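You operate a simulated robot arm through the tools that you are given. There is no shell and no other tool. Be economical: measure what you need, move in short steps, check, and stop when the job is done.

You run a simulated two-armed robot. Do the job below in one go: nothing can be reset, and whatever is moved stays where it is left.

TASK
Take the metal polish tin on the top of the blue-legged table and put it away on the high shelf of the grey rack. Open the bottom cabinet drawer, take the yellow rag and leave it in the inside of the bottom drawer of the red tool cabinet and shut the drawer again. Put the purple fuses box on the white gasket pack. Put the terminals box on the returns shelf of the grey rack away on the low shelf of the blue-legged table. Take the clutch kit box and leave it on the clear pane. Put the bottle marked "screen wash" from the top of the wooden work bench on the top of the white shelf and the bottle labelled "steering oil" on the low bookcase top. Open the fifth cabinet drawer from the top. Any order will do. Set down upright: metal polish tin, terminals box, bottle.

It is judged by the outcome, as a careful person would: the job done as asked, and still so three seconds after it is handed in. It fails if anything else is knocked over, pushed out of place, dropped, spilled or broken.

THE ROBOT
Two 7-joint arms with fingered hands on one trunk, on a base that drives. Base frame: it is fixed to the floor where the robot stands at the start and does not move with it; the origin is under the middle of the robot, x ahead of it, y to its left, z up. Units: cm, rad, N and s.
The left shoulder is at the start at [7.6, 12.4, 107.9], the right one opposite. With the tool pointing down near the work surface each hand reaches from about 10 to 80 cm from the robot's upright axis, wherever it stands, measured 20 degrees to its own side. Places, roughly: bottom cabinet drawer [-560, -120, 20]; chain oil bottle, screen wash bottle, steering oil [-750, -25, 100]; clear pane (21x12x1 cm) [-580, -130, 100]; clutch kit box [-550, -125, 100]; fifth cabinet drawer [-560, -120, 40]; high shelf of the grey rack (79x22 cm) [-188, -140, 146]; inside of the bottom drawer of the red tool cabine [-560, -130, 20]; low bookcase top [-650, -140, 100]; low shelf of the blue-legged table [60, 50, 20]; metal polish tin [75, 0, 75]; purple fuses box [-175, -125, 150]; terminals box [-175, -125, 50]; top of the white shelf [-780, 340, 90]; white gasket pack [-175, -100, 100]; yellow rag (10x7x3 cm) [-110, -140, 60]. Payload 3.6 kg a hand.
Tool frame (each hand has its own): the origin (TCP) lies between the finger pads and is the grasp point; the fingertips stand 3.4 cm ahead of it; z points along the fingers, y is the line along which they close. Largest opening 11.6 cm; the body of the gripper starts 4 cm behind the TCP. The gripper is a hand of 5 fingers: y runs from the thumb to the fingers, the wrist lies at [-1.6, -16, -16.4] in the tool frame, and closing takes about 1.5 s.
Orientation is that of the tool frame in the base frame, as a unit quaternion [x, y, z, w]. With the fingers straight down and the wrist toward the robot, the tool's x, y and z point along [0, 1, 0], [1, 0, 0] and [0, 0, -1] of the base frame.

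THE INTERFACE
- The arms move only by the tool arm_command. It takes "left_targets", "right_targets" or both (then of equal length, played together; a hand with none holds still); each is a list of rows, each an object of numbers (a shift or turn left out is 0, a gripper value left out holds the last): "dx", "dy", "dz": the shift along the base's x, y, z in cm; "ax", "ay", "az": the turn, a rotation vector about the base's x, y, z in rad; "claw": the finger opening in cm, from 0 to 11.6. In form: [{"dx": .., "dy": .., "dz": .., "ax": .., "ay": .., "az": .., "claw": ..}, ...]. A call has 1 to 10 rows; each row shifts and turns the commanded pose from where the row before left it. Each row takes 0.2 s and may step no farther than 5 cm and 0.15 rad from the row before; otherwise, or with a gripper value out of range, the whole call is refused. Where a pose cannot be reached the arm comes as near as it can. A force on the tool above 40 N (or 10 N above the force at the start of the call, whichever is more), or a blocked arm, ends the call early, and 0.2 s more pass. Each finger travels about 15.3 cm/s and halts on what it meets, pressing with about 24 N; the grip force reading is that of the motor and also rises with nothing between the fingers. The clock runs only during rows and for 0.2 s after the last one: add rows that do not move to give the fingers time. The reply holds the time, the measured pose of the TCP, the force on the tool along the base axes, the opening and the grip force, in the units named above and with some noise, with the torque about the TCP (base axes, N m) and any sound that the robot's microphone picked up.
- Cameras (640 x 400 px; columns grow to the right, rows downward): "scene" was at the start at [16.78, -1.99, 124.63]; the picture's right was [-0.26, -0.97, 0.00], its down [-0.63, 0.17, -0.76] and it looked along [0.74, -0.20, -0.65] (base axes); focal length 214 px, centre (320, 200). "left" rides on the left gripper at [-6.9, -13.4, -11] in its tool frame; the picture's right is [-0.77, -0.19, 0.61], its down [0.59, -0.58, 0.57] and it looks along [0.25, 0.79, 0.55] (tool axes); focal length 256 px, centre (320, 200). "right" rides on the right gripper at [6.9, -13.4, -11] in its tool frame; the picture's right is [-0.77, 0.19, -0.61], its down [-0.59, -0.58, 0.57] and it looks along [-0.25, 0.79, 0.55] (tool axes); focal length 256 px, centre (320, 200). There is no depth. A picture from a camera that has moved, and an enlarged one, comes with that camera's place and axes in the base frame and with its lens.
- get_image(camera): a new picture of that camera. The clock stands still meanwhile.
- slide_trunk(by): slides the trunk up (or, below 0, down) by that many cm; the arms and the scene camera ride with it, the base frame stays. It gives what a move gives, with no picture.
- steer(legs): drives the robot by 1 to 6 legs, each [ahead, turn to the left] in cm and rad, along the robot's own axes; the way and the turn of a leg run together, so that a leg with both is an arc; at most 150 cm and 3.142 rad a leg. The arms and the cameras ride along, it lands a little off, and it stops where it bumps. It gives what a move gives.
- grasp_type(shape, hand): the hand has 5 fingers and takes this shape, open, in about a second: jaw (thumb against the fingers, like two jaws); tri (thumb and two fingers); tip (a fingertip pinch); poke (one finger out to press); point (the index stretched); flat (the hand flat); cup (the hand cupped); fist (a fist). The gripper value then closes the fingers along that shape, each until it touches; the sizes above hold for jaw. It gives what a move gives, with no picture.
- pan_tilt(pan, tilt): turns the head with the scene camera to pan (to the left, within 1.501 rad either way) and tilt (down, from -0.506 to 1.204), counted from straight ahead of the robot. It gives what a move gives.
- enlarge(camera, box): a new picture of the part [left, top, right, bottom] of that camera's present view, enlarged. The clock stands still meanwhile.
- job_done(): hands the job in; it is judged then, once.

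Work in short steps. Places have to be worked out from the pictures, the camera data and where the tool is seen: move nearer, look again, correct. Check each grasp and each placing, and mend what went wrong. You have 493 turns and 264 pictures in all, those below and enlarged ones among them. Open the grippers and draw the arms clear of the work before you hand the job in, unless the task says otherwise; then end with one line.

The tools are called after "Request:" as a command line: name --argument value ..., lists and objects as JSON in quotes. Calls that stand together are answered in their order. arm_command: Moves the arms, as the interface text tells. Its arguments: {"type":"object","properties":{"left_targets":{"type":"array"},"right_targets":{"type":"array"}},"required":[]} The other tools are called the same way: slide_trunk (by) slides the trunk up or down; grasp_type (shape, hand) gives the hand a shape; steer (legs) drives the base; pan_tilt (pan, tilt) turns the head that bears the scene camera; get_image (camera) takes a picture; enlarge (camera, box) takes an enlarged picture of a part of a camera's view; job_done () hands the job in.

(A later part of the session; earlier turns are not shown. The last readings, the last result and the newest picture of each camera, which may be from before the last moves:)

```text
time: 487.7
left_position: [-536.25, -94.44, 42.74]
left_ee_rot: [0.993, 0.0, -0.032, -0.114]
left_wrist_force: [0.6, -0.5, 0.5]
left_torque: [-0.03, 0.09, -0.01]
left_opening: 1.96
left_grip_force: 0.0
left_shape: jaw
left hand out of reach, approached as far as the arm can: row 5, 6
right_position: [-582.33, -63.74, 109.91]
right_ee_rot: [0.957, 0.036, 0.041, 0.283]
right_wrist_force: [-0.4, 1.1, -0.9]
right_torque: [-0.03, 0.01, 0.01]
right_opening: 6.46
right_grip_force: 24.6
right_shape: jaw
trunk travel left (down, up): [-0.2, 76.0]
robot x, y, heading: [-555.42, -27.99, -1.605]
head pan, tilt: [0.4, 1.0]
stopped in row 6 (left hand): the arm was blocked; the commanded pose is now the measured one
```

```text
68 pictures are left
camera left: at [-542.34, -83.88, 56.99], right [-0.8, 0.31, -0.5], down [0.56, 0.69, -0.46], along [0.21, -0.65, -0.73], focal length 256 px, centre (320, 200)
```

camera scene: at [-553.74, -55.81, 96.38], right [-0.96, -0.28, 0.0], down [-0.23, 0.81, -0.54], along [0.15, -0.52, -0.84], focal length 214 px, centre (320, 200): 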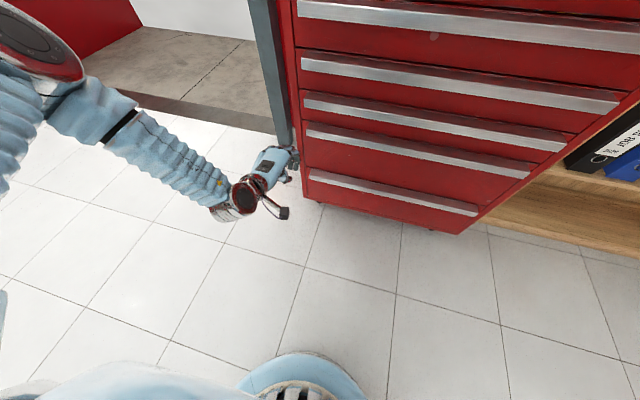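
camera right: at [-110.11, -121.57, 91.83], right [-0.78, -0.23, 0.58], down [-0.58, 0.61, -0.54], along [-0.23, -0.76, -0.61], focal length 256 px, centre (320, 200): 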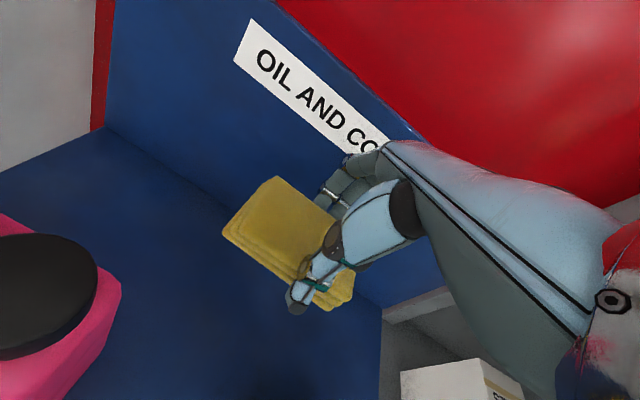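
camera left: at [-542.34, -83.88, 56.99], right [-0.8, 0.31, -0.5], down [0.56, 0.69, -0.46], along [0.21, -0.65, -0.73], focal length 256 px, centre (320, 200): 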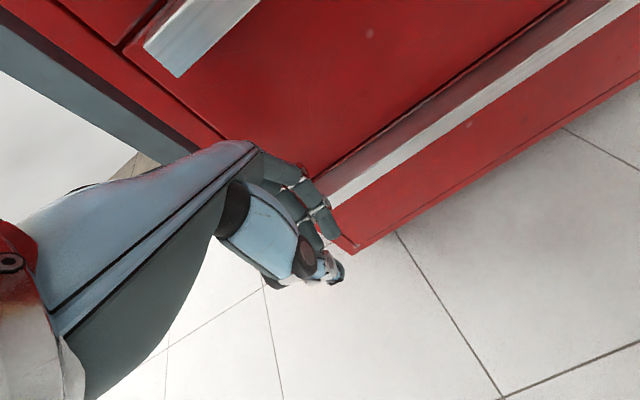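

Ledge left end confirmed at (-537,-105,31.6). I need ~9 cm more reach; drive forward 8 slowly.

Request:
pan_tilt --pan 0.3 --tilt 1.0

Request:
steer --legs '[[8, 0]]'

Request:
pan_tilt --pan 0.5 --tilt 1.1

Request:
get_image --camera "scene"

```text
time: 488.3
left_position: [-537.32, -91.69, 43.83]
left_ee_rot: [0.993, -0.012, -0.037, -0.113]
left_wrist_force: [-0.3, -0.6, -2.2]
left_torque: [0.1, 0.01, -0.01]
left_opening: 1.97
left_grip_force: 0.1
left_shape: jaw
right_position: [-582.46, -61.08, 110.77]
right_ee_rot: [0.954, 0.037, 0.042, 0.295]
right_wrist_force: [-0.4, -1.2, 0.1]
right_torque: [0.06, 0.02, 0.03]
right_opening: 6.48
right_grip_force: 24.4
right_shape: jaw
trunk travel left (down, up): [-0.2, 76.0]
robot x, y, heading: [-555.68, -27.68, -1.61]
head pan, tilt: [0.3, 1.0]
```

```text
time: 489.5
left_position: [-532.79, -100.04, 47.71]
left_ee_rot: [0.998, 0.045, -0.023, -0.042]
left_wrist_force: [2.2, 0.5, -1.9]
left_torque: [-0.05, 0.16, -0.01]
left_opening: 1.85
left_grip_force: 0.1
left_shape: jaw
right_position: [-581.5, -58.79, 110.44]
right_ee_rot: [0.939, 0.064, 0.036, 0.336]
right_wrist_force: [0.5, 0.5, -0.6]
right_torque: [-0.02, 0.02, 0.02]
right_opening: 6.46
right_grip_force: 23.9
right_shape: jaw
trunk travel left (down, up): [-0.2, 76.0]
robot x, y, heading: [-555.93, -36.0, -1.611]
head pan, tilt: [0.3, 1.0]
stopped in leg 1: the force on the tool passed its limit at 58 N (the readings are from after the stop); the commanded pose is now the measured one
```

```text
time: 490.2
left_position: [-536.39, -98.43, 45.18]
left_ee_rot: [0.995, 0.004, -0.037, -0.097]
left_wrist_force: [0.2, 0.5, 1.9]
left_torque: [-0.07, -0.04, 0.04]
left_opening: 1.97
left_grip_force: 0.0
left_shape: jaw
right_position: [-582.29, -63.55, 110.79]
right_ee_rot: [0.947, 0.041, 0.036, 0.316]
right_wrist_force: [0.0, 0.6, -1.5]
right_torque: [-0.02, 0.0, 0.01]
right_opening: 6.5
right_grip_force: 23.7
right_shape: jaw
trunk travel left (down, up): [-0.2, 76.0]
robot x, y, heading: [-555.7, -35.53, -1.611]
head pan, tilt: [0.499, 1.1]
```

```text
67 pictures are left
camera scene: at [-553.96, -69.28, 91.53], right [-0.9, -0.44, -0.03], down [-0.39, 0.82, -0.41], along [0.2, -0.36, -0.91], focal length 214 px, centre (320, 200)
```

scene: 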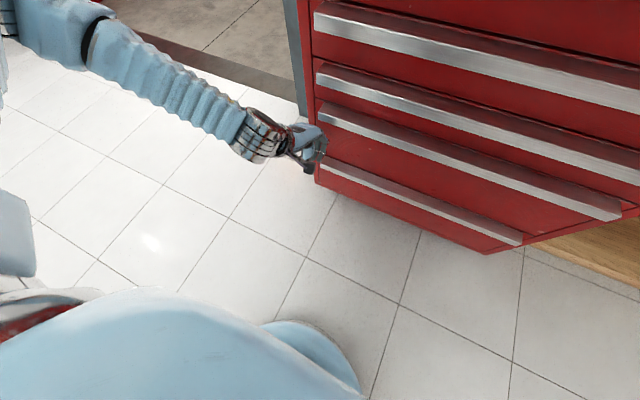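

Request:
arm_command --left_targets '[{"dx": -0.8, "dy": -0.4, "dz": -0.4}, {"dx": -0.8, "dy": -0.4, "dz": -0.4}, {"dx": -0.8, "dy": -0.6, "dz": -0.6}, {"dx": -0.8, "dy": -0.6, "dz": -0.8}, {"dx": -0.8, "dy": -0.6, "dz": -0.8}, {"dx": -0.8, "dy": -0.6, "dz": -1}, {"dx": -0.6, "dy": -0.6, "dz": -1}, {"dy": -0.6, "dz": -1}, {"dy": -0.6, "dz": -1}]'

```text
time: 490.7
left_position: [-535.89, -97.07, 49.27]
left_ee_rot: [0.998, 0.021, -0.038, -0.037]
left_wrist_force: [1.9, -1.0, -0.8]
left_torque: [0.01, 0.06, -0.02]
left_opening: 1.97
left_grip_force: 0.0
left_shape: jaw
right_position: [-580.93, -54.06, 110.76]
right_ee_rot: [0.931, 0.052, 0.024, 0.36]
right_wrist_force: [0.2, 0.9, 0.2]
right_torque: [-0.04, 0.03, -0.04]
right_opening: 6.49
right_grip_force: 24.0
right_shape: jaw
trunk travel left (down, up): [-0.2, 76.0]
robot x, y, heading: [-555.81, -35.43, -1.611]
head pan, tilt: [0.499, 1.1]
stopped in row 2 (left hand): the arm was blocked; the commanded pose is now the measured one
```

Too wobbly at the lowest trunk. Raise 20, let it settle, and first test the drag technique on the fifth ledge (z≈54).

Request:
slide_trunk --by 20

Request:
pan_tilt --pan 0.2 --tilt 1.0

Request:
pan_tilt --pan 0.5 --tilt 1.0

```text
time: 491.0
left_position: [-536.03, -91.41, 53.95]
left_ee_rot: [0.999, 0.016, -0.046, 0.008]
left_wrist_force: [-0.8, -1.4, -3.4]
left_torque: [0.07, 0.05, -0.03]
left_opening: 1.97
left_grip_force: 0.1
left_shape: jaw
right_position: [-580.22, -42.91, 110.74]
right_ee_rot: [0.911, 0.055, 0.019, 0.409]
right_wrist_force: [1.3, -2.1, 0.2]
right_torque: [0.03, 0.04, -0.05]
right_opening: 6.47
right_grip_force: 24.1
right_shape: jaw
trunk travel left (down, up): [-0.4, 75.8]
robot x, y, heading: [-555.68, -35.79, -1.613]
head pan, tilt: [0.499, 1.1]
stopped: the arm was blocked; the commanded pose is now the measured one
```

```text
time: 491.8
left_position: [-536.23, -92.55, 52.83]
left_ee_rot: [0.999, 0.015, -0.042, -0.006]
left_wrist_force: [0.7, 0.7, -0.8]
left_torque: [-0.1, 0.0, 0.02]
left_opening: 1.98
left_grip_force: 0.2
left_shape: jaw
right_position: [-580.69, -45.53, 111.18]
right_ee_rot: [0.915, 0.052, 0.023, 0.398]
right_wrist_force: [0.3, 3.0, -0.2]
right_torque: [-0.09, 0.01, -0.1]
right_opening: 6.48
right_grip_force: 23.9
right_shape: jaw
trunk travel left (down, up): [-0.4, 75.8]
robot x, y, heading: [-555.54, -35.42, -1.609]
head pan, tilt: [0.201, 1.0]
```

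```text
time: 492.6
left_position: [-536.14, -93.29, 52.09]
left_ee_rot: [0.999, 0.015, -0.042, -0.013]
left_wrist_force: [0.4, -0.3, 0.2]
left_torque: [-0.01, -0.02, 0.02]
left_opening: 1.98
left_grip_force: 0.1
left_shape: jaw
right_position: [-580.91, -47.36, 111.07]
right_ee_rot: [0.919, 0.052, 0.024, 0.389]
right_wrist_force: [0.1, 1.0, -1.0]
right_torque: [-0.03, 0.0, 0.0]
right_opening: 6.47
right_grip_force: 24.1
right_shape: jaw
trunk travel left (down, up): [-0.4, 75.8]
robot x, y, heading: [-555.44, -35.71, -1.608]
head pan, tilt: [0.499, 1.0]
```

Bring the right hand forward again, then raise the trunk.

Request:
arm_command --right_targets '[{"dy": -2, "dx": -1}, {"dy": -2, "dx": -1}, {"dy": -3, "dx": -1}, {"dy": -3}, {"dy": -3}, {"dy": -3, "ax": 0.06}, {"dy": -3, "ax": 0.06}, {"dy": -3, "ax": 0.08}, {"dy": -3, "ax": 0.08}, {"dy": -3, "ax": 0.08}]'

Request:
slide_trunk --by 19

```text
time: 494.8
left_position: [-536.17, -93.32, 51.98]
left_ee_rot: [0.999, 0.015, -0.042, -0.014]
left_wrist_force: [-0.1, 0.1, 0.3]
left_torque: [0.01, 0.0, 0.0]
left_opening: 1.97
left_grip_force: 0.0
left_shape: jaw
right_position: [-583.97, -75.33, 111.25]
right_ee_rot: [0.975, 0.047, 0.033, 0.217]
right_wrist_force: [0.6, -1.0, -0.5]
right_torque: [-0.01, 0.03, -0.02]
right_opening: 6.48
right_grip_force: 24.0
right_shape: jaw
trunk travel left (down, up): [-0.4, 75.8]
robot x, y, heading: [-555.64, -35.45, -1.611]
head pan, tilt: [0.499, 1.0]
```

```text
time: 496.9
left_position: [-536.31, -93.35, 71.02]
left_ee_rot: [0.999, 0.015, -0.042, -0.014]
left_wrist_force: [0.7, -0.5, 0.1]
left_torque: [0.01, -0.01, -0.02]
left_opening: 1.97
left_grip_force: 0.0
left_shape: jaw
right_position: [-583.88, -75.35, 130.22]
right_ee_rot: [0.974, 0.047, 0.034, 0.218]
right_wrist_force: [-0.5, -0.9, -0.3]
right_torque: [-0.01, 0.0, 0.01]
right_opening: 6.49
right_grip_force: 23.9
right_shape: jaw
trunk travel left (down, up): [-19.4, 56.8]
robot x, y, heading: [-555.73, -35.69, -1.611]
head pan, tilt: [0.499, 1.0]
```

Stable. Geometry here equals the successful table case (68 ahead, 17 left). Extend the right hand a bit, then lower the trunk 14 and move the left hand diagonally.

Request:
arm_command --right_targets '[{"dy": -3, "ax": 0.05}, {"dy": -3, "ax": 0.05}, {"dy": -3, "ax": 0.05}, {"dy": -2, "ax": 0.05}]'

Request:
slide_trunk --by -14

Request:
pan_tilt --pan 0.45 --tilt 1.05

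Request:
arm_command --left_targets '[{"dx": -0.6, "dy": -1, "dz": -2.5}, {"dx": -0.6, "dy": -1, "dz": -2.5}, {"dx": -0.6, "dy": -1, "dz": -2.5}, {"dx": -0.6, "dy": -1, "dz": -2.5}, {"dx": -0.6, "dy": -1, "dz": -2.5}]'

```text
time: 497.9
left_position: [-536.2, -93.24, 71.08]
left_ee_rot: [0.999, 0.015, -0.042, -0.014]
left_wrist_force: [0.3, -0.2, -0.9]
left_torque: [0.0, 0.02, -0.03]
left_opening: 2.01
left_grip_force: 0.0
left_shape: jaw
right_position: [-583.81, -86.46, 130.08]
right_ee_rot: [0.991, 0.044, 0.037, 0.119]
right_wrist_force: [-0.3, -0.6, -0.1]
right_torque: [0.03, 0.0, 0.02]
right_opening: 6.47
right_grip_force: 24.1
right_shape: jaw
trunk travel left (down, up): [-19.4, 56.8]
robot x, y, heading: [-555.53, -35.56, -1.606]
head pan, tilt: [0.499, 1.0]
```

```text
time: 499.6
left_position: [-536.13, -93.21, 57.02]
left_ee_rot: [0.999, 0.015, -0.042, -0.013]
left_wrist_force: [0.3, 0.2, 0.3]
left_torque: [-0.01, 0.02, 0.01]
left_opening: 1.96
left_grip_force: 0.0
left_shape: jaw
right_position: [-583.76, -86.1, 116.12]
right_ee_rot: [0.991, 0.042, 0.037, 0.12]
right_wrist_force: [-1.0, 0.0, -0.8]
right_torque: [0.03, 0.01, -0.05]
right_opening: 6.47
right_grip_force: 23.5
right_shape: jaw
trunk travel left (down, up): [-5.4, 70.8]
robot x, y, heading: [-555.64, -35.73, -1.613]
head pan, tilt: [0.499, 1.0]
```

```text
time: 500.2
left_position: [-536.24, -93.21, 57.04]
left_ee_rot: [0.999, 0.014, -0.042, -0.012]
left_wrist_force: [-0.2, -0.2, -0.5]
left_torque: [-0.02, 0.01, -0.01]
left_opening: 2.0
left_grip_force: 0.2
left_shape: jaw
right_position: [-583.78, -86.31, 116.07]
right_ee_rot: [0.991, 0.043, 0.037, 0.119]
right_wrist_force: [0.5, 0.7, -1.1]
right_torque: [0.05, 0.05, 0.05]
right_opening: 6.49
right_grip_force: 24.0
right_shape: jaw
trunk travel left (down, up): [-5.4, 70.8]
robot x, y, heading: [-555.79, -35.55, -1.612]
head pan, tilt: [0.45, 1.051]
```

```text
time: 501.4
left_position: [-537.07, -97.22, 48.47]
left_ee_rot: [0.999, 0.015, -0.042, -0.015]
left_wrist_force: [0.2, 0.2, 1.2]
left_torque: [0.01, 0.03, 0.02]
left_opening: 1.99
left_grip_force: 0.2
left_shape: jaw
left hand out of reach, approached as far as the arm can: row 4, 5
right_position: [-583.93, -86.54, 116.09]
right_ee_rot: [0.991, 0.043, 0.037, 0.119]
right_wrist_force: [0.9, -0.5, -0.3]
right_torque: [-0.02, -0.04, 0.04]
right_opening: 6.48
right_grip_force: 24.0
right_shape: jaw
trunk travel left (down, up): [-5.4, 70.8]
robot x, y, heading: [-555.91, -35.4, -1.614]
head pan, tilt: [0.45, 1.051]
```

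Roll differs from the table case; apply ay -0.17 and continue.

Request:
arm_command --left_targets '[{"ay": -0.06, "ax": -0.04}, {"ay": -0.06, "ax": -0.04}, {"ay": -0.06, "ax": -0.04}, {"dx": -0.5, "dy": -1, "dz": -1.5}, {"dx": -0.5, "dy": -1, "dz": -2}, {"dx": -0.5, "dy": -1, "dz": -2}, {"dx": -0.5, "dy": -1, "dz": -2}]'

```text
time: 503.0
left_position: [-533.52, -99.38, 49.97]
left_ee_rot: [0.998, 0.014, 0.047, 0.05]
left_wrist_force: [2.2, 0.6, 0.5]
left_torque: [-0.06, 0.07, 0.06]
left_opening: 2.0
left_grip_force: 0.0
left_shape: jaw
left hand out of reach, approached as far as the arm can: row 1, 2, 3, 4, 5, 6, 7
right_position: [-583.8, -86.29, 116.19]
right_ee_rot: [0.991, 0.043, 0.037, 0.12]
right_wrist_force: [-0.1, -0.4, 0.0]
right_torque: [0.03, 0.02, -0.01]
right_opening: 6.5
right_grip_force: 24.0
right_shape: jaw
trunk travel left (down, up): [-5.4, 70.8]
robot x, y, heading: [-555.77, -35.62, -1.611]
head pan, tilt: [0.45, 1.051]
```

The elbow is in a "wing-up" configuration that limits low reach. I'll re-fold: raise trunk, bring the hand back-left with fingers pitched forward, to drop the elbow.

Request:
slide_trunk --by 14

Request:
arm_command --left_targets '[{"dx": 1.5, "dy": 2, "dz": 2, "ax": -0.1}, {"dx": 1.5, "dy": 2, "dz": 2, "ax": -0.1}, {"dx": 1.5, "dy": 2, "dz": 2, "ax": -0.1}, {"dx": 1.5, "dy": 2, "dz": 2, "ax": -0.1}, {"dx": 1.5, "dy": 2, "dz": 2, "ax": -0.1}, {"dx": 1.5, "dy": 2, "dz": 2, "ax": -0.1}, {"dx": 1.5, "dy": 2, "dz": 2, "ax": -0.1}, {"dx": 1.5, "dy": 2, "dz": 2, "ax": -0.1}, {"dx": 1.5, "dy": 2, "dz": 2, "ax": -0.1}, {"dx": 1.5, "dy": 2, "dz": 2, "ax": -0.1}]'

Request:
pan_tilt --pan 0.8 --tilt 0.9

Request:
get_image --camera "scene"

```text
time: 504.7
left_position: [-533.55, -99.77, 74.78]
left_ee_rot: [0.988, 0.017, 0.042, 0.15]
left_wrist_force: [-0.2, 0.7, 0.1]
left_torque: [0.01, 0.04, -0.01]
left_opening: 2.01
left_grip_force: 0.1
left_shape: jaw
right_position: [-583.8, -86.38, 129.94]
right_ee_rot: [0.991, 0.043, 0.036, 0.118]
right_wrist_force: [0.4, 0.1, -1.0]
right_torque: [0.0, -0.04, 0.03]
right_opening: 6.48
right_grip_force: 24.2
right_shape: jaw
trunk travel left (down, up): [-19.4, 56.8]
robot x, y, heading: [-555.56, -35.64, -1.61]
head pan, tilt: [0.45, 1.051]
```

```text
time: 506.9
left_position: [-518.47, -79.74, 94.94]
left_ee_rot: [0.794, 0.036, 0.027, 0.606]
left_wrist_force: [0.5, 0.4, -0.3]
left_torque: [0.03, 0.01, -0.01]
left_opening: 2.0
left_grip_force: 0.1
left_shape: jaw
right_position: [-583.72, -86.28, 130.16]
right_ee_rot: [0.991, 0.043, 0.037, 0.12]
right_wrist_force: [0.2, -0.8, -1.1]
right_torque: [-0.01, 0.03, -0.01]
right_opening: 6.46
right_grip_force: 24.3
right_shape: jaw
trunk travel left (down, up): [-19.4, 56.8]
robot x, y, heading: [-555.59, -35.4, -1.61]
head pan, tilt: [0.45, 1.051]
```

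```text
time: 507.7
left_position: [-518.51, -79.77, 94.87]
left_ee_rot: [0.795, 0.034, 0.027, 0.606]
left_wrist_force: [0.7, 0.9, -0.3]
left_torque: [0.0, 0.02, 0.0]
left_opening: 1.97
left_grip_force: 0.0
left_shape: jaw
right_position: [-583.76, -86.25, 130.15]
right_ee_rot: [0.991, 0.043, 0.037, 0.12]
right_wrist_force: [-0.1, 0.1, 0.5]
right_torque: [-0.04, 0.0, -0.02]
right_opening: 6.44
right_grip_force: 24.5
right_shape: jaw
trunk travel left (down, up): [-19.4, 56.8]
robot x, y, heading: [-555.87, -35.85, -1.614]
head pan, tilt: [0.799, 0.901]
```

```text
66 pictures are left
camera scene: at [-550.9, -53.2, 114.61], right [-0.73, -0.69, 0.0], down [-0.54, 0.57, -0.62], along [0.43, -0.45, -0.78], focal length 214 px, centre (320, 200)
```

scene: 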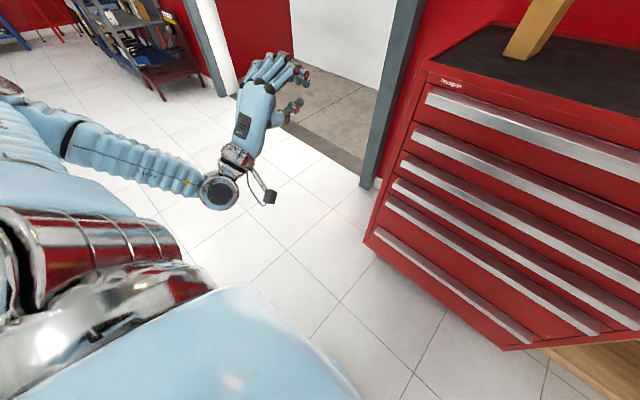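

The pitched, elbow-out posture works well here. Test how low it can go in this free space.

Request:
arm_command --left_targets '[{"dz": -3}, {"dz": -3}, {"dz": -3}, {"dz": -3}, {"dz": -3}, {"dz": -3}, {"dz": -3}, {"dz": -3}, {"dz": -3}, {"dz": -3}]'

```text
time: 509.9
left_position: [-518.44, -79.88, 65.0]
left_ee_rot: [0.794, 0.035, 0.028, 0.606]
left_wrist_force: [-0.3, 0.5, 0.3]
left_torque: [0.01, -0.04, 0.0]
left_opening: 2.02
left_grip_force: 0.0
left_shape: jaw
right_position: [-583.85, -86.31, 130.31]
right_ee_rot: [0.991, 0.043, 0.037, 0.12]
right_wrist_force: [-0.6, -0.2, -0.1]
right_torque: [0.01, 0.01, 0.0]
right_opening: 6.46
right_grip_force: 23.7
right_shape: jaw
trunk travel left (down, up): [-19.4, 56.8]
robot x, y, heading: [-555.77, -35.42, -1.608]
head pan, tilt: [0.799, 0.901]
```

It reaches z 65 easily with the hand 46 ahead / 40 left. So I reposition the base to about (-588,-55) by turning left, reversing, and turning back.

Request:
steer --legs '[[0, 0.9]]'

Request:
steer --legs '[[-42, 0]]'

```text
time: 512.6
left_position: [-497.92, -34.17, 64.88]
left_ee_rot: [0.7, 0.376, 0.287, 0.534]
left_wrist_force: [-0.3, -0.3, 0.0]
left_torque: [0.0, 0.05, -0.03]
left_opening: 1.99
left_grip_force: 0.0
left_shape: jaw
right_position: [-533.61, -89.3, 130.25]
right_ee_rot: [0.874, 0.468, 0.085, 0.093]
right_wrist_force: [0.3, -0.5, -0.5]
right_torque: [0.01, 0.06, -0.02]
right_opening: 6.46
right_grip_force: 23.4
right_shape: jaw
trunk travel left (down, up): [-19.4, 56.8]
robot x, y, heading: [-555.75, -35.57, -0.713]
head pan, tilt: [0.799, 0.901]
```

```text
time: 515.2
left_position: [-529.47, -6.81, 65.11]
left_ee_rot: [0.701, 0.375, 0.287, 0.534]
left_wrist_force: [0.2, 0.2, -0.4]
left_torque: [-0.02, -0.01, 0.0]
left_opening: 2.01
left_grip_force: 0.0
left_shape: jaw
right_position: [-565.36, -61.8, 130.2]
right_ee_rot: [0.875, 0.467, 0.085, 0.092]
right_wrist_force: [0.3, -0.2, 0.7]
right_torque: [-0.01, 0.0, 0.0]
right_opening: 6.48
right_grip_force: 24.1
right_shape: jaw
trunk travel left (down, up): [-19.4, 56.8]
robot x, y, heading: [-587.32, -7.91, -0.721]
head pan, tilt: [0.799, 0.901]
```

Request:
steer --legs '[[0, -0.86]]'

Request:
slide_trunk --by -14

```text
time: 517.8
left_position: [-548.13, -50.6, 65.0]
left_ee_rot: [0.793, 0.053, 0.041, 0.605]
left_wrist_force: [0.1, -0.2, 0.1]
left_torque: [0.03, 0.0, 0.01]
left_opening: 1.98
left_grip_force: 0.1
left_shape: jaw
right_position: [-613.16, -60.02, 130.19]
right_ee_rot: [0.99, 0.066, 0.04, 0.119]
right_wrist_force: [-1.0, -0.3, 0.3]
right_torque: [0.0, 0.02, -0.02]
right_opening: 6.47
right_grip_force: 23.2
right_shape: jaw
trunk travel left (down, up): [-19.4, 56.8]
robot x, y, heading: [-586.93, -8.18, -1.567]
head pan, tilt: [0.799, 0.901]
```

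```text
time: 519.5
left_position: [-548.12, -50.63, 51.09]
left_ee_rot: [0.793, 0.054, 0.042, 0.606]
left_wrist_force: [0.0, -0.4, 0.3]
left_torque: [-0.03, 0.01, 0.02]
left_opening: 2.0
left_grip_force: 0.0
left_shape: jaw
right_position: [-613.05, -59.91, 116.22]
right_ee_rot: [0.99, 0.065, 0.04, 0.119]
right_wrist_force: [-0.6, 0.0, -0.8]
right_torque: [-0.01, 0.01, -0.02]
right_opening: 6.45
right_grip_force: 23.9
right_shape: jaw
trunk travel left (down, up): [-5.4, 70.8]
robot x, y, heading: [-587.05, -7.97, -1.569]
head pan, tilt: [0.799, 0.901]
```

Very stable. Lower the left hand to z≈37, opening the claw.

Request:
arm_command --left_targets '[{"dz": -2.5, "claw": 6}, {"dz": -2.5, "claw": 8}, {"dz": -2.5}, {"dz": -2.5}, {"dz": -2.5}, {"dz": -1.5}]'

Request:
steer --legs '[[38, 0]]'

```text
time: 520.9
left_position: [-550.13, -50.31, 40.84]
left_ee_rot: [0.793, 0.053, 0.042, 0.605]
left_wrist_force: [1.0, 0.5, -0.4]
left_torque: [-0.04, 0.01, 0.01]
left_opening: 7.99
left_grip_force: 0.1
left_shape: jaw
left hand out of reach, approached as far as the arm can: row 4, 5, 6
right_position: [-612.98, -60.09, 116.11]
right_ee_rot: [0.99, 0.066, 0.039, 0.118]
right_wrist_force: [0.2, -0.3, -1.0]
right_torque: [0.0, 0.02, 0.02]
right_opening: 6.49
right_grip_force: 24.0
right_shape: jaw
trunk travel left (down, up): [-5.4, 70.8]
robot x, y, heading: [-587.35, -8.09, -1.571]
head pan, tilt: [0.799, 0.901]
```

```text
time: 523.3
left_position: [-549.83, -88.07, 41.16]
left_ee_rot: [0.791, 0.053, 0.041, 0.609]
left_wrist_force: [-0.1, -0.4, -1.1]
left_torque: [-0.06, 0.02, -0.02]
left_opening: 7.98
left_grip_force: 0.0
left_shape: jaw
right_position: [-612.86, -96.68, 116.66]
right_ee_rot: [0.989, 0.067, 0.04, 0.125]
right_wrist_force: [0.2, -1.6, 0.2]
right_torque: [-0.01, 0.01, 0.03]
right_opening: 6.46
right_grip_force: 24.1
right_shape: jaw
trunk travel left (down, up): [-5.4, 70.8]
robot x, y, heading: [-587.42, -46.36, -1.568]
head pan, tilt: [0.799, 0.901]
```

Request:
slide_trunk --by -5

Request:
get_image --camera "left"

```text
time: 524.2
left_position: [-549.84, -88.03, 36.17]
left_ee_rot: [0.79, 0.053, 0.041, 0.609]
left_wrist_force: [-0.3, 0.5, 0.0]
left_torque: [-0.01, 0.01, 0.0]
left_opening: 7.96
left_grip_force: 0.0
left_shape: jaw
right_position: [-612.85, -96.69, 111.79]
right_ee_rot: [0.989, 0.066, 0.038, 0.126]
right_wrist_force: [-0.8, 0.6, -0.3]
right_torque: [-0.03, 0.01, 0.0]
right_opening: 6.47
right_grip_force: 24.0
right_shape: jaw
trunk travel left (down, up): [-0.4, 75.8]
robot x, y, heading: [-587.16, -46.27, -1.566]
head pan, tilt: [0.799, 0.901]
```

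```text
65 pictures are left
camera left: at [-558.6, -75.05, 26.05], right [-0.69, -0.64, -0.34], down [0.64, -0.32, -0.7], along [0.34, -0.7, 0.63], focal length 256 px, centre (320, 200)
```

left: 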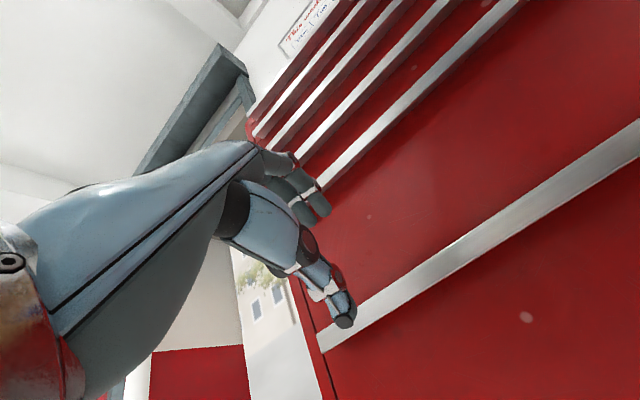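

The ledge is at z≈33–36 and the hand straddles that height (fingers above, thumb below). Drive forward 12.

Request:
steer --legs '[[11, 0]]'

Request:
get_image --camera "left"

```text
time: 525.4
left_position: [-549.78, -99.29, 35.97]
left_ee_rot: [0.793, 0.052, 0.041, 0.606]
left_wrist_force: [0.0, 0.1, 0.6]
left_torque: [0.03, 0.01, 0.01]
left_opening: 7.99
left_grip_force: 0.0
left_shape: jaw
right_position: [-613.11, -108.68, 111.22]
right_ee_rot: [0.99, 0.062, 0.038, 0.121]
right_wrist_force: [0.5, 0.3, -1.1]
right_torque: [-0.06, -0.02, -0.03]
right_opening: 6.45
right_grip_force: 24.0
right_shape: jaw
trunk travel left (down, up): [-0.4, 75.8]
robot x, y, heading: [-587.15, -57.0, -1.566]
head pan, tilt: [0.799, 0.901]
```

```text
64 pictures are left
camera left: at [-558.56, -86.2, 25.95], right [-0.69, -0.64, -0.34], down [0.64, -0.31, -0.7], along [0.34, -0.7, 0.62], focal length 256 px, centre (320, 200)
```

left: 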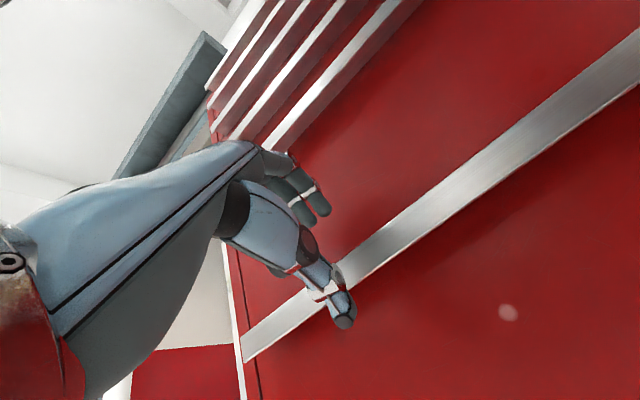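

Aligned: the ledge runs between fingers and thumb. Advance 4 cm with the arm.

Request:
arm_command --left_targets '[{"dy": -1, "dz": -0.3}, {"dy": -1, "dz": -0.3}, {"dy": -1}, {"dy": -1}]'

Request:
arm_command --left_targets '[{"claw": 5}, {"claw": 3}, {"claw": 1}, {}, {}, {}, {}]'

Request:
get_image --camera "left"

```text
time: 525.6
left_position: [-550.21, -96.16, 36.86]
left_ee_rot: [0.794, 0.047, 0.033, 0.605]
left_wrist_force: [1.9, -1.0, -1.4]
left_torque: [-0.04, -0.01, -0.03]
left_opening: 7.99
left_grip_force: 0.1
left_shape: jaw
right_position: [-613.76, -94.83, 113.49]
right_ee_rot: [0.985, 0.055, 0.03, 0.163]
right_wrist_force: [-0.5, -0.9, 0.8]
right_torque: [0.03, 0.04, 0.02]
right_opening: 6.45
right_grip_force: 23.7
right_shape: jaw
trunk travel left (down, up): [-0.4, 75.8]
robot x, y, heading: [-586.9, -56.93, -1.571]
head pan, tilt: [0.799, 0.901]
stopped in row 1 (right hand): the force on the tool passed its limit at 94 N (the readings are from after the stop); the commanded pose is now the measured one
```

```text
time: 527.2
left_position: [-549.9, -95.86, 37.76]
left_ee_rot: [0.775, 0.053, 0.037, 0.628]
left_wrist_force: [-0.3, 0.5, 0.0]
left_torque: [0.02, 0.0, 0.0]
left_opening: 1.01
left_grip_force: 0.0
left_shape: jaw
right_position: [-613.47, -96.82, 113.57]
right_ee_rot: [0.986, 0.057, 0.033, 0.153]
right_wrist_force: [0.5, -0.1, 0.5]
right_torque: [0.01, 0.01, 0.02]
right_opening: 6.5
right_grip_force: 24.3
right_shape: jaw
trunk travel left (down, up): [-0.4, 75.8]
robot x, y, heading: [-587.03, -57.11, -1.565]
head pan, tilt: [0.799, 0.901]
```

```text
63 pictures are left
camera left: at [-558.66, -83.35, 27.07], right [-0.7, -0.65, -0.3], down [0.63, -0.36, -0.69], along [0.34, -0.67, 0.66], focal length 256 px, centre (320, 200)
```

left: 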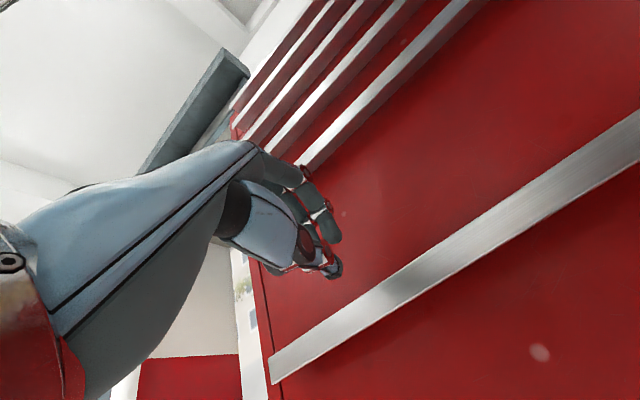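

The right hand bumped something at the bookcase. Lift it clear and look.

Request:
arm_command --right_targets '[{"dz": 3}, {"dz": 3}, {"dz": 3}, {"dz": 3, "dx": 1}]' --left_targets '[{"claw": 4}, {"claw": 7}, {"claw": 8}, {}]'

Request:
pan_tilt --pan -0.5 --tilt 0.5

Request:
get_image --camera "scene"

```text
time: 528.2
left_position: [-550.04, -95.87, 37.7]
left_ee_rot: [0.775, 0.053, 0.037, 0.628]
left_wrist_force: [-0.4, -0.3, 0.1]
left_torque: [0.01, -0.02, 0.0]
left_opening: 7.96
left_grip_force: 0.1
left_shape: jaw
right_position: [-613.18, -96.69, 123.56]
right_ee_rot: [0.986, 0.057, 0.033, 0.153]
right_wrist_force: [0.0, 0.9, -0.5]
right_torque: [-0.03, -0.04, 0.01]
right_opening: 6.48
right_grip_force: 23.8
right_shape: jaw
right hand out of reach, approached as far as the arm can: row 4
trunk travel left (down, up): [-0.4, 75.8]
robot x, y, heading: [-587.11, -57.39, -1.559]
head pan, tilt: [0.799, 0.901]
```

```text
time: 529.7
left_position: [-550.01, -95.96, 37.79]
left_ee_rot: [0.776, 0.052, 0.036, 0.628]
left_wrist_force: [-0.2, 0.0, 0.0]
left_torque: [-0.02, -0.02, 0.02]
left_opening: 7.98
left_grip_force: 0.0
left_shape: jaw
right_position: [-613.13, -96.74, 123.51]
right_ee_rot: [0.986, 0.057, 0.033, 0.155]
right_wrist_force: [0.0, -1.0, -0.2]
right_torque: [0.02, 0.02, 0.0]
right_opening: 6.49
right_grip_force: 23.9
right_shape: jaw
trunk travel left (down, up): [-0.4, 75.8]
robot x, y, heading: [-587.29, -56.77, -1.563]
head pan, tilt: [-0.499, 0.499]
```

```text
62 pictures are left
camera scene: at [-591.07, -88.19, 97.4], right [-0.88, 0.47, 0.0], down [0.23, 0.42, -0.88], along [-0.41, -0.77, -0.48], focal length 214 px, centre (320, 200)
```

scene: 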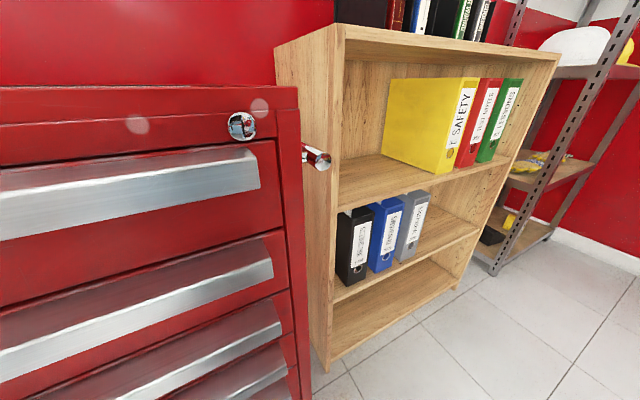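

Nothing disturbed. Now advance the left hand slowly by arm to the ledge.

Request:
arm_command --left_targets '[{"dy": -0.8, "dz": -0.3}, {"dy": -0.8, "dz": -0.3}, {"dy": -0.8, "dz": -0.3}, {"dy": -0.8, "dz": -0.3}, {"dy": -0.8, "dz": -0.3}, {"dy": -0.8, "dz": -0.3}, {"dy": -0.8}, {"dy": -0.6}]'

Request:
get_image --camera "left"

```text
time: 531.5
left_position: [-550.36, -101.75, 36.87]
left_ee_rot: [0.776, 0.052, 0.037, 0.628]
left_wrist_force: [-2.2, 16.6, -2.1]
left_torque: [0.39, 0.1, -0.07]
left_opening: 8.13
left_grip_force: 0.1
left_shape: jaw
left hand out of reach, approached as far as the arm can: row 4, 6
right_position: [-613.12, -96.72, 123.35]
right_ee_rot: [0.986, 0.057, 0.032, 0.154]
right_wrist_force: [0.0, -0.7, -0.1]
right_torque: [-0.01, -0.03, 0.01]
right_opening: 6.46
right_grip_force: 24.1
right_shape: jaw
trunk travel left (down, up): [-0.4, 75.8]
robot x, y, heading: [-586.72, -56.66, -1.558]
head pan, tilt: [-0.499, 0.499]
```

```text
61 pictures are left
camera left: at [-559.06, -89.27, 26.04], right [-0.69, -0.65, -0.3], down [0.63, -0.36, -0.69], along [0.34, -0.67, 0.66], focal length 256 px, centre (320, 200)
```

left: 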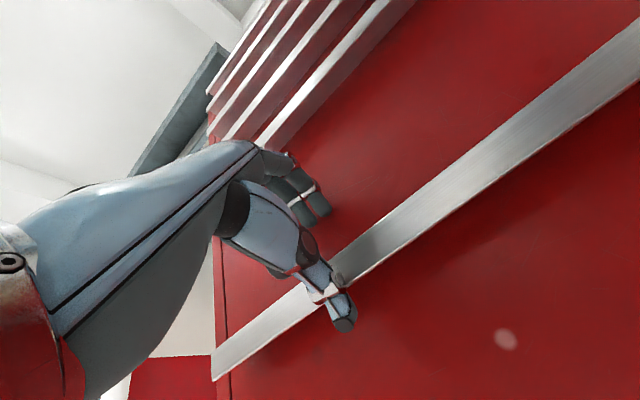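

Lip spans z≈33.2–35.7; the thumb is just catching it. Back off slightly, open wider (11), and advance again.

Request:
arm_command --left_targets '[{"dy": 1}, {"claw": 11}, {"dz": -0.4}, {"dy": -0.8}, {"dy": -0.8}, {"dy": -0.8}, {"dy": -0.8}]'

```text
time: 532.7
left_position: [-550.4, -101.62, 36.79]
left_ee_rot: [0.775, 0.053, 0.036, 0.629]
left_wrist_force: [-0.6, 11.9, -2.6]
left_torque: [-0.71, -0.05, -0.15]
left_opening: 10.94
left_grip_force: 0.0
left_shape: jaw
left hand out of reach, approached as far as the arm can: row 3
right_position: [-613.07, -96.65, 123.46]
right_ee_rot: [0.986, 0.059, 0.033, 0.155]
right_wrist_force: [0.5, -0.4, -0.2]
right_torque: [0.01, -0.01, 0.01]
right_opening: 6.47
right_grip_force: 23.3
right_shape: jaw
trunk travel left (down, up): [-0.4, 75.8]
robot x, y, heading: [-586.81, -56.91, -1.553]
head pan, tilt: [-0.499, 0.499]
stopped in row 6 (left hand): the force on the tool passed its limit at 46 N (the readings are from after the stop); the commanded pose is now the measured one
```

Fingers now touch the drawer face above the ledge (thumb below the lip). Close the grip.

Request:
arm_command --left_targets '[{"claw": 8}, {"claw": 6}, {"claw": 4}, {"claw": 2}, {}, {}, {}, {}]'

Request:
get_image --camera "left"

```text
time: 534.5
left_position: [-550.38, -102.0, 36.45]
left_ee_rot: [0.778, 0.053, 0.036, 0.625]
left_wrist_force: [-2.2, 4.9, -33.6]
left_torque: [0.58, 0.13, -0.02]
left_opening: 2.02
left_grip_force: 0.0
left_shape: jaw
right_position: [-612.85, -97.07, 123.48]
right_ee_rot: [0.986, 0.059, 0.032, 0.153]
right_wrist_force: [-0.2, 0.1, -0.6]
right_torque: [0.01, 0.05, 0.03]
right_opening: 6.48
right_grip_force: 24.0
right_shape: jaw
trunk travel left (down, up): [-0.4, 75.8]
robot x, y, heading: [-586.87, -56.92, -1.557]
head pan, tilt: [-0.499, 0.499]
```

```text
60 pictures are left
camera left: at [-559.03, -89.34, 25.84], right [-0.7, -0.65, -0.31], down [0.63, -0.35, -0.69], along [0.34, -0.67, 0.65], focal length 256 px, centre (320, 200)
```

left: 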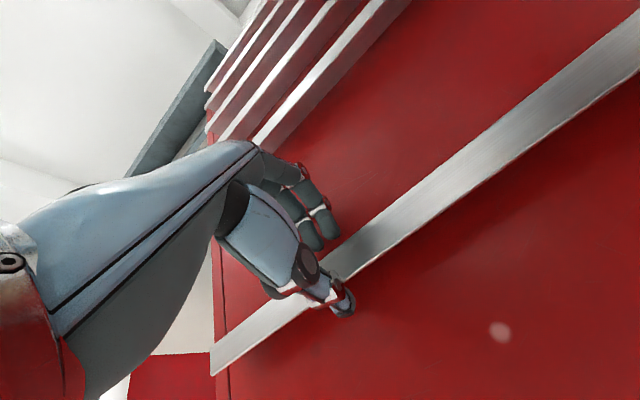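

Close fully to grip the lip, then pull gently.

Request:
arm_command --left_targets '[{"claw": 0.5}, {"claw": 0}, {}, {}, {}, {"dy": 0.7}, {"dy": 0.7}, {"dy": 0.8}]'

```text
time: 536.3
left_position: [-550.25, -99.58, 36.95]
left_ee_rot: [0.774, 0.053, 0.036, 0.63]
left_wrist_force: [0.5, -0.4, 0.9]
left_torque: [-0.03, 0.01, -0.02]
left_opening: 2.5
left_grip_force: 23.8
left_shape: jaw
right_position: [-612.95, -96.82, 123.52]
right_ee_rot: [0.986, 0.059, 0.033, 0.154]
right_wrist_force: [0.2, -0.2, -0.7]
right_torque: [0.01, 0.0, -0.01]
right_opening: 6.47
right_grip_force: 24.0
right_shape: jaw
trunk travel left (down, up): [-0.4, 75.8]
robot x, y, heading: [-586.99, -57.23, -1.556]
head pan, tilt: [-0.499, 0.499]
```

It holds something 2.5 cm thick — the lip. Continue pulling and check.

Request:
arm_command --left_targets '[{"dy": 1}, {"dy": 1}, {"dy": 1}, {"dy": 1}, {"dy": 1}]'

Request:
get_image --camera "left"

```text
time: 537.5
left_position: [-550.57, -94.69, 37.06]
left_ee_rot: [0.776, 0.053, 0.037, 0.628]
left_wrist_force: [0.4, 0.5, -0.2]
left_torque: [-0.02, 0.0, -0.01]
left_opening: 2.5
left_grip_force: 23.8
left_shape: jaw
left hand out of reach, approached as far as the arm can: row 5
right_position: [-613.0, -96.81, 123.56]
right_ee_rot: [0.986, 0.058, 0.032, 0.155]
right_wrist_force: [-0.5, 0.2, -0.5]
right_torque: [0.04, 0.03, 0.04]
right_opening: 6.5
right_grip_force: 23.4
right_shape: jaw
trunk travel left (down, up): [-0.4, 75.8]
robot x, y, heading: [-586.91, -56.77, -1.554]
head pan, tilt: [-0.499, 0.499]
```

```text
59 pictures are left
camera left: at [-559.28, -82.15, 26.34], right [-0.69, -0.65, -0.3], down [0.63, -0.35, -0.69], along [0.34, -0.67, 0.66], focal length 256 px, centre (320, 200)
```

left: 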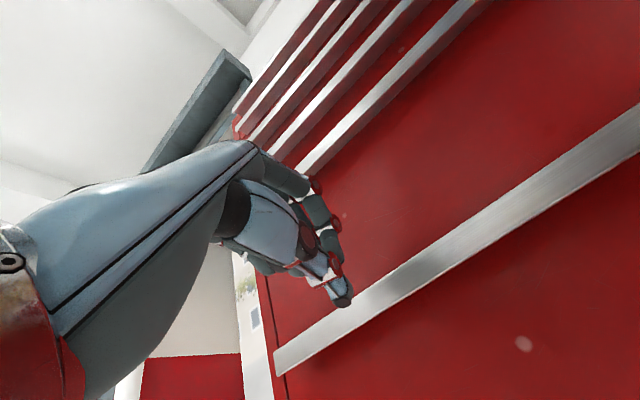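

It slipped off: my TCP is ~2 cm too high for the lip. Reduce the pitch (to ~60°) so the hand can go lower, then retry.

Request:
arm_command --left_targets '[{"ax": 0.08, "claw": 5}, {"ax": 0.08, "claw": 9}, {"ax": 0.08, "dz": -1, "claw": 10.5}, {"ax": 0.08, "dz": -1}, {"dz": -1}, {"dz": -0.5}]'

```text
time: 538.9
left_position: [-550.57, -94.67, 33.59]
left_ee_rot: [0.866, 0.046, 0.044, 0.497]
left_wrist_force: [-0.4, 0.4, -0.5]
left_torque: [0.02, -0.01, 0.0]
left_opening: 10.48
left_grip_force: 0.0
left_shape: jaw
right_position: [-613.05, -96.85, 123.46]
right_ee_rot: [0.986, 0.059, 0.033, 0.154]
right_wrist_force: [-0.3, -0.3, 0.1]
right_torque: [0.05, 0.04, 0.0]
right_opening: 6.46
right_grip_force: 24.2
right_shape: jaw
trunk travel left (down, up): [-0.4, 75.8]
robot x, y, heading: [-587.12, -57.28, -1.554]
head pan, tilt: [-0.499, 0.499]
```

Now at z 33.6 with 60° pitch: fingertips lead by 5.6 cm. Raise 1.3, advance 4.4, close part-way to hook the channel behind the lip.

Request:
arm_command --left_targets '[{"dz": 0.7}, {"dz": 0.6, "dy": -0.5}, {"dy": -1}, {"dy": -1}, {"dy": -1}, {"dy": -0.9}]'

Request:
arm_command --left_targets '[{"claw": 7}, {"claw": 4}, {"claw": 1}, {"claw": 0}, {}, {}, {}]'

Request:
get_image --camera "left"

```text
time: 540.3
left_position: [-550.6, -99.06, 34.83]
left_ee_rot: [0.865, 0.045, 0.043, 0.498]
left_wrist_force: [-0.8, 0.2, 0.8]
left_torque: [0.04, 0.01, 0.0]
left_opening: 10.52
left_grip_force: 0.0
left_shape: jaw
right_position: [-613.06, -96.67, 123.37]
right_ee_rot: [0.986, 0.059, 0.033, 0.154]
right_wrist_force: [0.3, 0.3, -0.6]
right_torque: [0.02, 0.04, 0.0]
right_opening: 6.49
right_grip_force: 24.1
right_shape: jaw
trunk travel left (down, up): [-0.4, 75.8]
robot x, y, heading: [-586.91, -56.99, -1.557]
head pan, tilt: [-0.499, 0.499]
```

```text
time: 541.9
left_position: [-550.44, -99.11, 35.06]
left_ee_rot: [0.864, 0.047, 0.045, 0.5]
left_wrist_force: [1.7, -2.8, 14.0]
left_torque: [-0.57, 0.07, 0.05]
left_opening: 0.0
left_grip_force: 23.8
left_shape: jaw
right_position: [-613.04, -96.59, 123.41]
right_ee_rot: [0.986, 0.059, 0.033, 0.154]
right_wrist_force: [0.2, 0.4, -1.4]
right_torque: [0.01, 0.04, -0.01]
right_opening: 6.48
right_grip_force: 24.0
right_shape: jaw
trunk travel left (down, up): [-0.4, 75.8]
robot x, y, heading: [-586.7, -57.39, -1.56]
head pan, tilt: [-0.499, 0.499]
```

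```text
58 pictures are left
camera left: at [-559.24, -83.87, 28.68], right [-0.69, -0.53, -0.49], down [0.63, -0.12, -0.76], along [0.34, -0.84, 0.42], focal length 256 px, centre (320, 200)
```

left: 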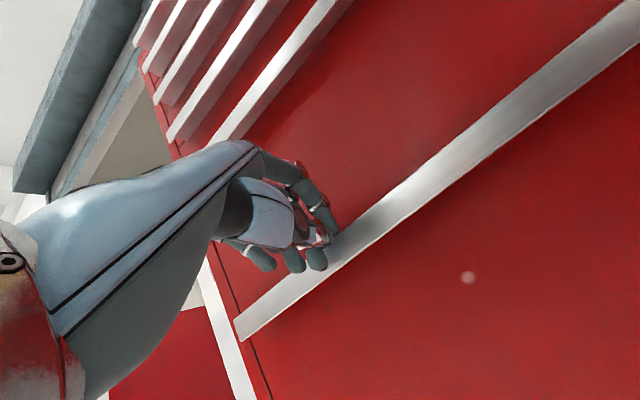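

Only one finger stayed on top. Instead: keep the fingers extended, place the tips behind the lip, press down, and pull.

Request:
arm_command --left_targets '[{"dz": 1, "dy": 1.5}, {"dy": 2, "claw": 4}, {"claw": 8}, {"claw": 10}, {}, {"dy": -1, "dz": 0.3}, {"dy": -1}, {"dy": -1}, {"dy": -1}]'

Request:
arm_command --left_targets '[{"dz": -0.7}, {"dz": -0.7}, {"dz": -0.7}, {"dz": -0.7}, {"dz": -0.7}]'

```text
time: 543.9
left_position: [-550.56, -99.61, 36.14]
left_ee_rot: [0.865, 0.046, 0.044, 0.498]
left_wrist_force: [0.2, -0.2, -1.5]
left_torque: [-0.02, -0.04, 0.02]
left_opening: 9.97
left_grip_force: 0.0
left_shape: jaw
right_position: [-613.0, -96.82, 123.54]
right_ee_rot: [0.986, 0.059, 0.033, 0.154]
right_wrist_force: [-0.4, 1.0, -0.1]
right_torque: [-0.04, 0.03, -0.04]
right_opening: 6.47
right_grip_force: 24.0
right_shape: jaw
trunk travel left (down, up): [-0.4, 75.8]
robot x, y, heading: [-586.97, -56.91, -1.558]
head pan, tilt: [-0.499, 0.499]
```

```text
time: 545.1
left_position: [-550.58, -99.55, 32.65]
left_ee_rot: [0.865, 0.047, 0.045, 0.498]
left_wrist_force: [-0.3, -0.7, -1.0]
left_torque: [0.0, 0.01, 0.03]
left_opening: 9.98
left_grip_force: 0.1
left_shape: jaw
right_position: [-613.01, -96.83, 123.5]
right_ee_rot: [0.986, 0.059, 0.033, 0.154]
right_wrist_force: [-0.7, 0.1, -0.3]
right_torque: [-0.02, -0.01, 0.01]
right_opening: 6.47
right_grip_force: 24.5
right_shape: jaw
trunk travel left (down, up): [-0.4, 75.8]
robot x, y, heading: [-587.01, -56.73, -1.554]
head pan, tilt: [-0.499, 0.499]
```

Request:
arm_command --left_targets '[{"dz": -0.6}, {"dz": -0.6}, {"dz": -0.6}, {"dz": -0.6}]'

Request:
get_image --camera "left"

```text
time: 546.1
left_position: [-550.47, -99.57, 30.64]
left_ee_rot: [0.862, 0.047, 0.046, 0.503]
left_wrist_force: [-2.3, 8.1, 26.2]
left_torque: [-1.63, -0.41, -0.05]
left_opening: 10.32
left_grip_force: 0.0
left_shape: jaw
right_position: [-613.1, -96.46, 123.63]
right_ee_rot: [0.985, 0.06, 0.034, 0.155]
right_wrist_force: [-0.5, 0.2, 0.1]
right_torque: [0.0, 0.04, 0.01]
right_opening: 6.46
right_grip_force: 24.3
right_shape: jaw
trunk travel left (down, up): [-0.4, 75.8]
robot x, y, heading: [-587.0, -56.75, -1.558]
head pan, tilt: [-0.499, 0.499]
```

```text
57 pictures are left
camera left: at [-559.2, -84.38, 24.2], right [-0.69, -0.53, -0.49], down [0.64, -0.13, -0.76], along [0.34, -0.84, 0.43], focal length 256 px, centre (320, 200)
```

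left: 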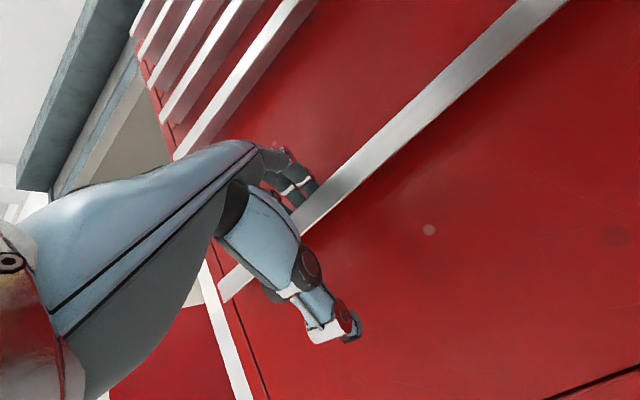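

Fingertips are behind the lip and pressing on the ledge (26 N). Pull.

Request:
arm_command --left_targets '[{"dy": 0.6, "dz": -0.1}, {"dy": 0.6, "dz": -0.1}, {"dy": 0.6}, {"dy": 0.6}, {"dy": 0.6}, {"dy": 0.6}]'

Request:
get_image --camera "left"

```text
time: 547.5
left_position: [-550.58, -95.89, 30.4]
left_ee_rot: [0.863, 0.046, 0.045, 0.501]
left_wrist_force: [0.1, 0.5, 30.7]
left_torque: [-1.54, -0.41, -0.02]
left_opening: 10.55
left_grip_force: 0.0
left_shape: jaw
right_position: [-613.28, -96.56, 123.61]
right_ee_rot: [0.986, 0.059, 0.034, 0.154]
right_wrist_force: [0.3, 0.1, -0.6]
right_torque: [0.02, 0.02, -0.02]
right_opening: 6.46
right_grip_force: 24.1
right_shape: jaw
trunk travel left (down, up): [-0.4, 75.8]
robot x, y, heading: [-587.06, -57.04, -1.557]
head pan, tilt: [-0.499, 0.499]
```

```text
56 pictures are left
camera left: at [-559.22, -80.65, 23.97], right [-0.69, -0.53, -0.49], down [0.64, -0.13, -0.76], along [0.34, -0.84, 0.43], focal length 256 px, centre (320, 200)
```

left: 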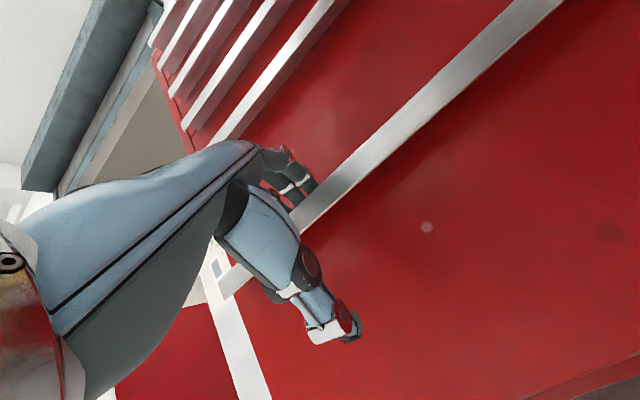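

The drawer is opening. Keep pulling with the arm.

Request:
arm_command --left_targets '[{"dy": 0.8}, {"dy": 0.8}, {"dy": 0.8}, {"dy": 0.8}, {"dy": 0.8}, {"dy": 0.8}, {"dy": 0.8}, {"dy": 0.8}, {"dy": 0.8}, {"dy": 0.8}]'

```text
time: 549.7
left_position: [-550.65, -87.85, 30.58]
left_ee_rot: [0.864, 0.048, 0.047, 0.5]
left_wrist_force: [3.1, 1.2, 24.5]
left_torque: [-1.31, -0.17, 0.18]
left_opening: 10.49
left_grip_force: 0.1
left_shape: jaw
right_position: [-613.02, -96.63, 123.49]
right_ee_rot: [0.986, 0.058, 0.033, 0.154]
right_wrist_force: [0.1, 0.4, 0.5]
right_torque: [0.03, 0.01, 0.01]
right_opening: 6.47
right_grip_force: 24.4
right_shape: jaw
trunk travel left (down, up): [-0.4, 75.8]
robot x, y, heading: [-586.81, -57.04, -1.558]
head pan, tilt: [-0.499, 0.499]
```

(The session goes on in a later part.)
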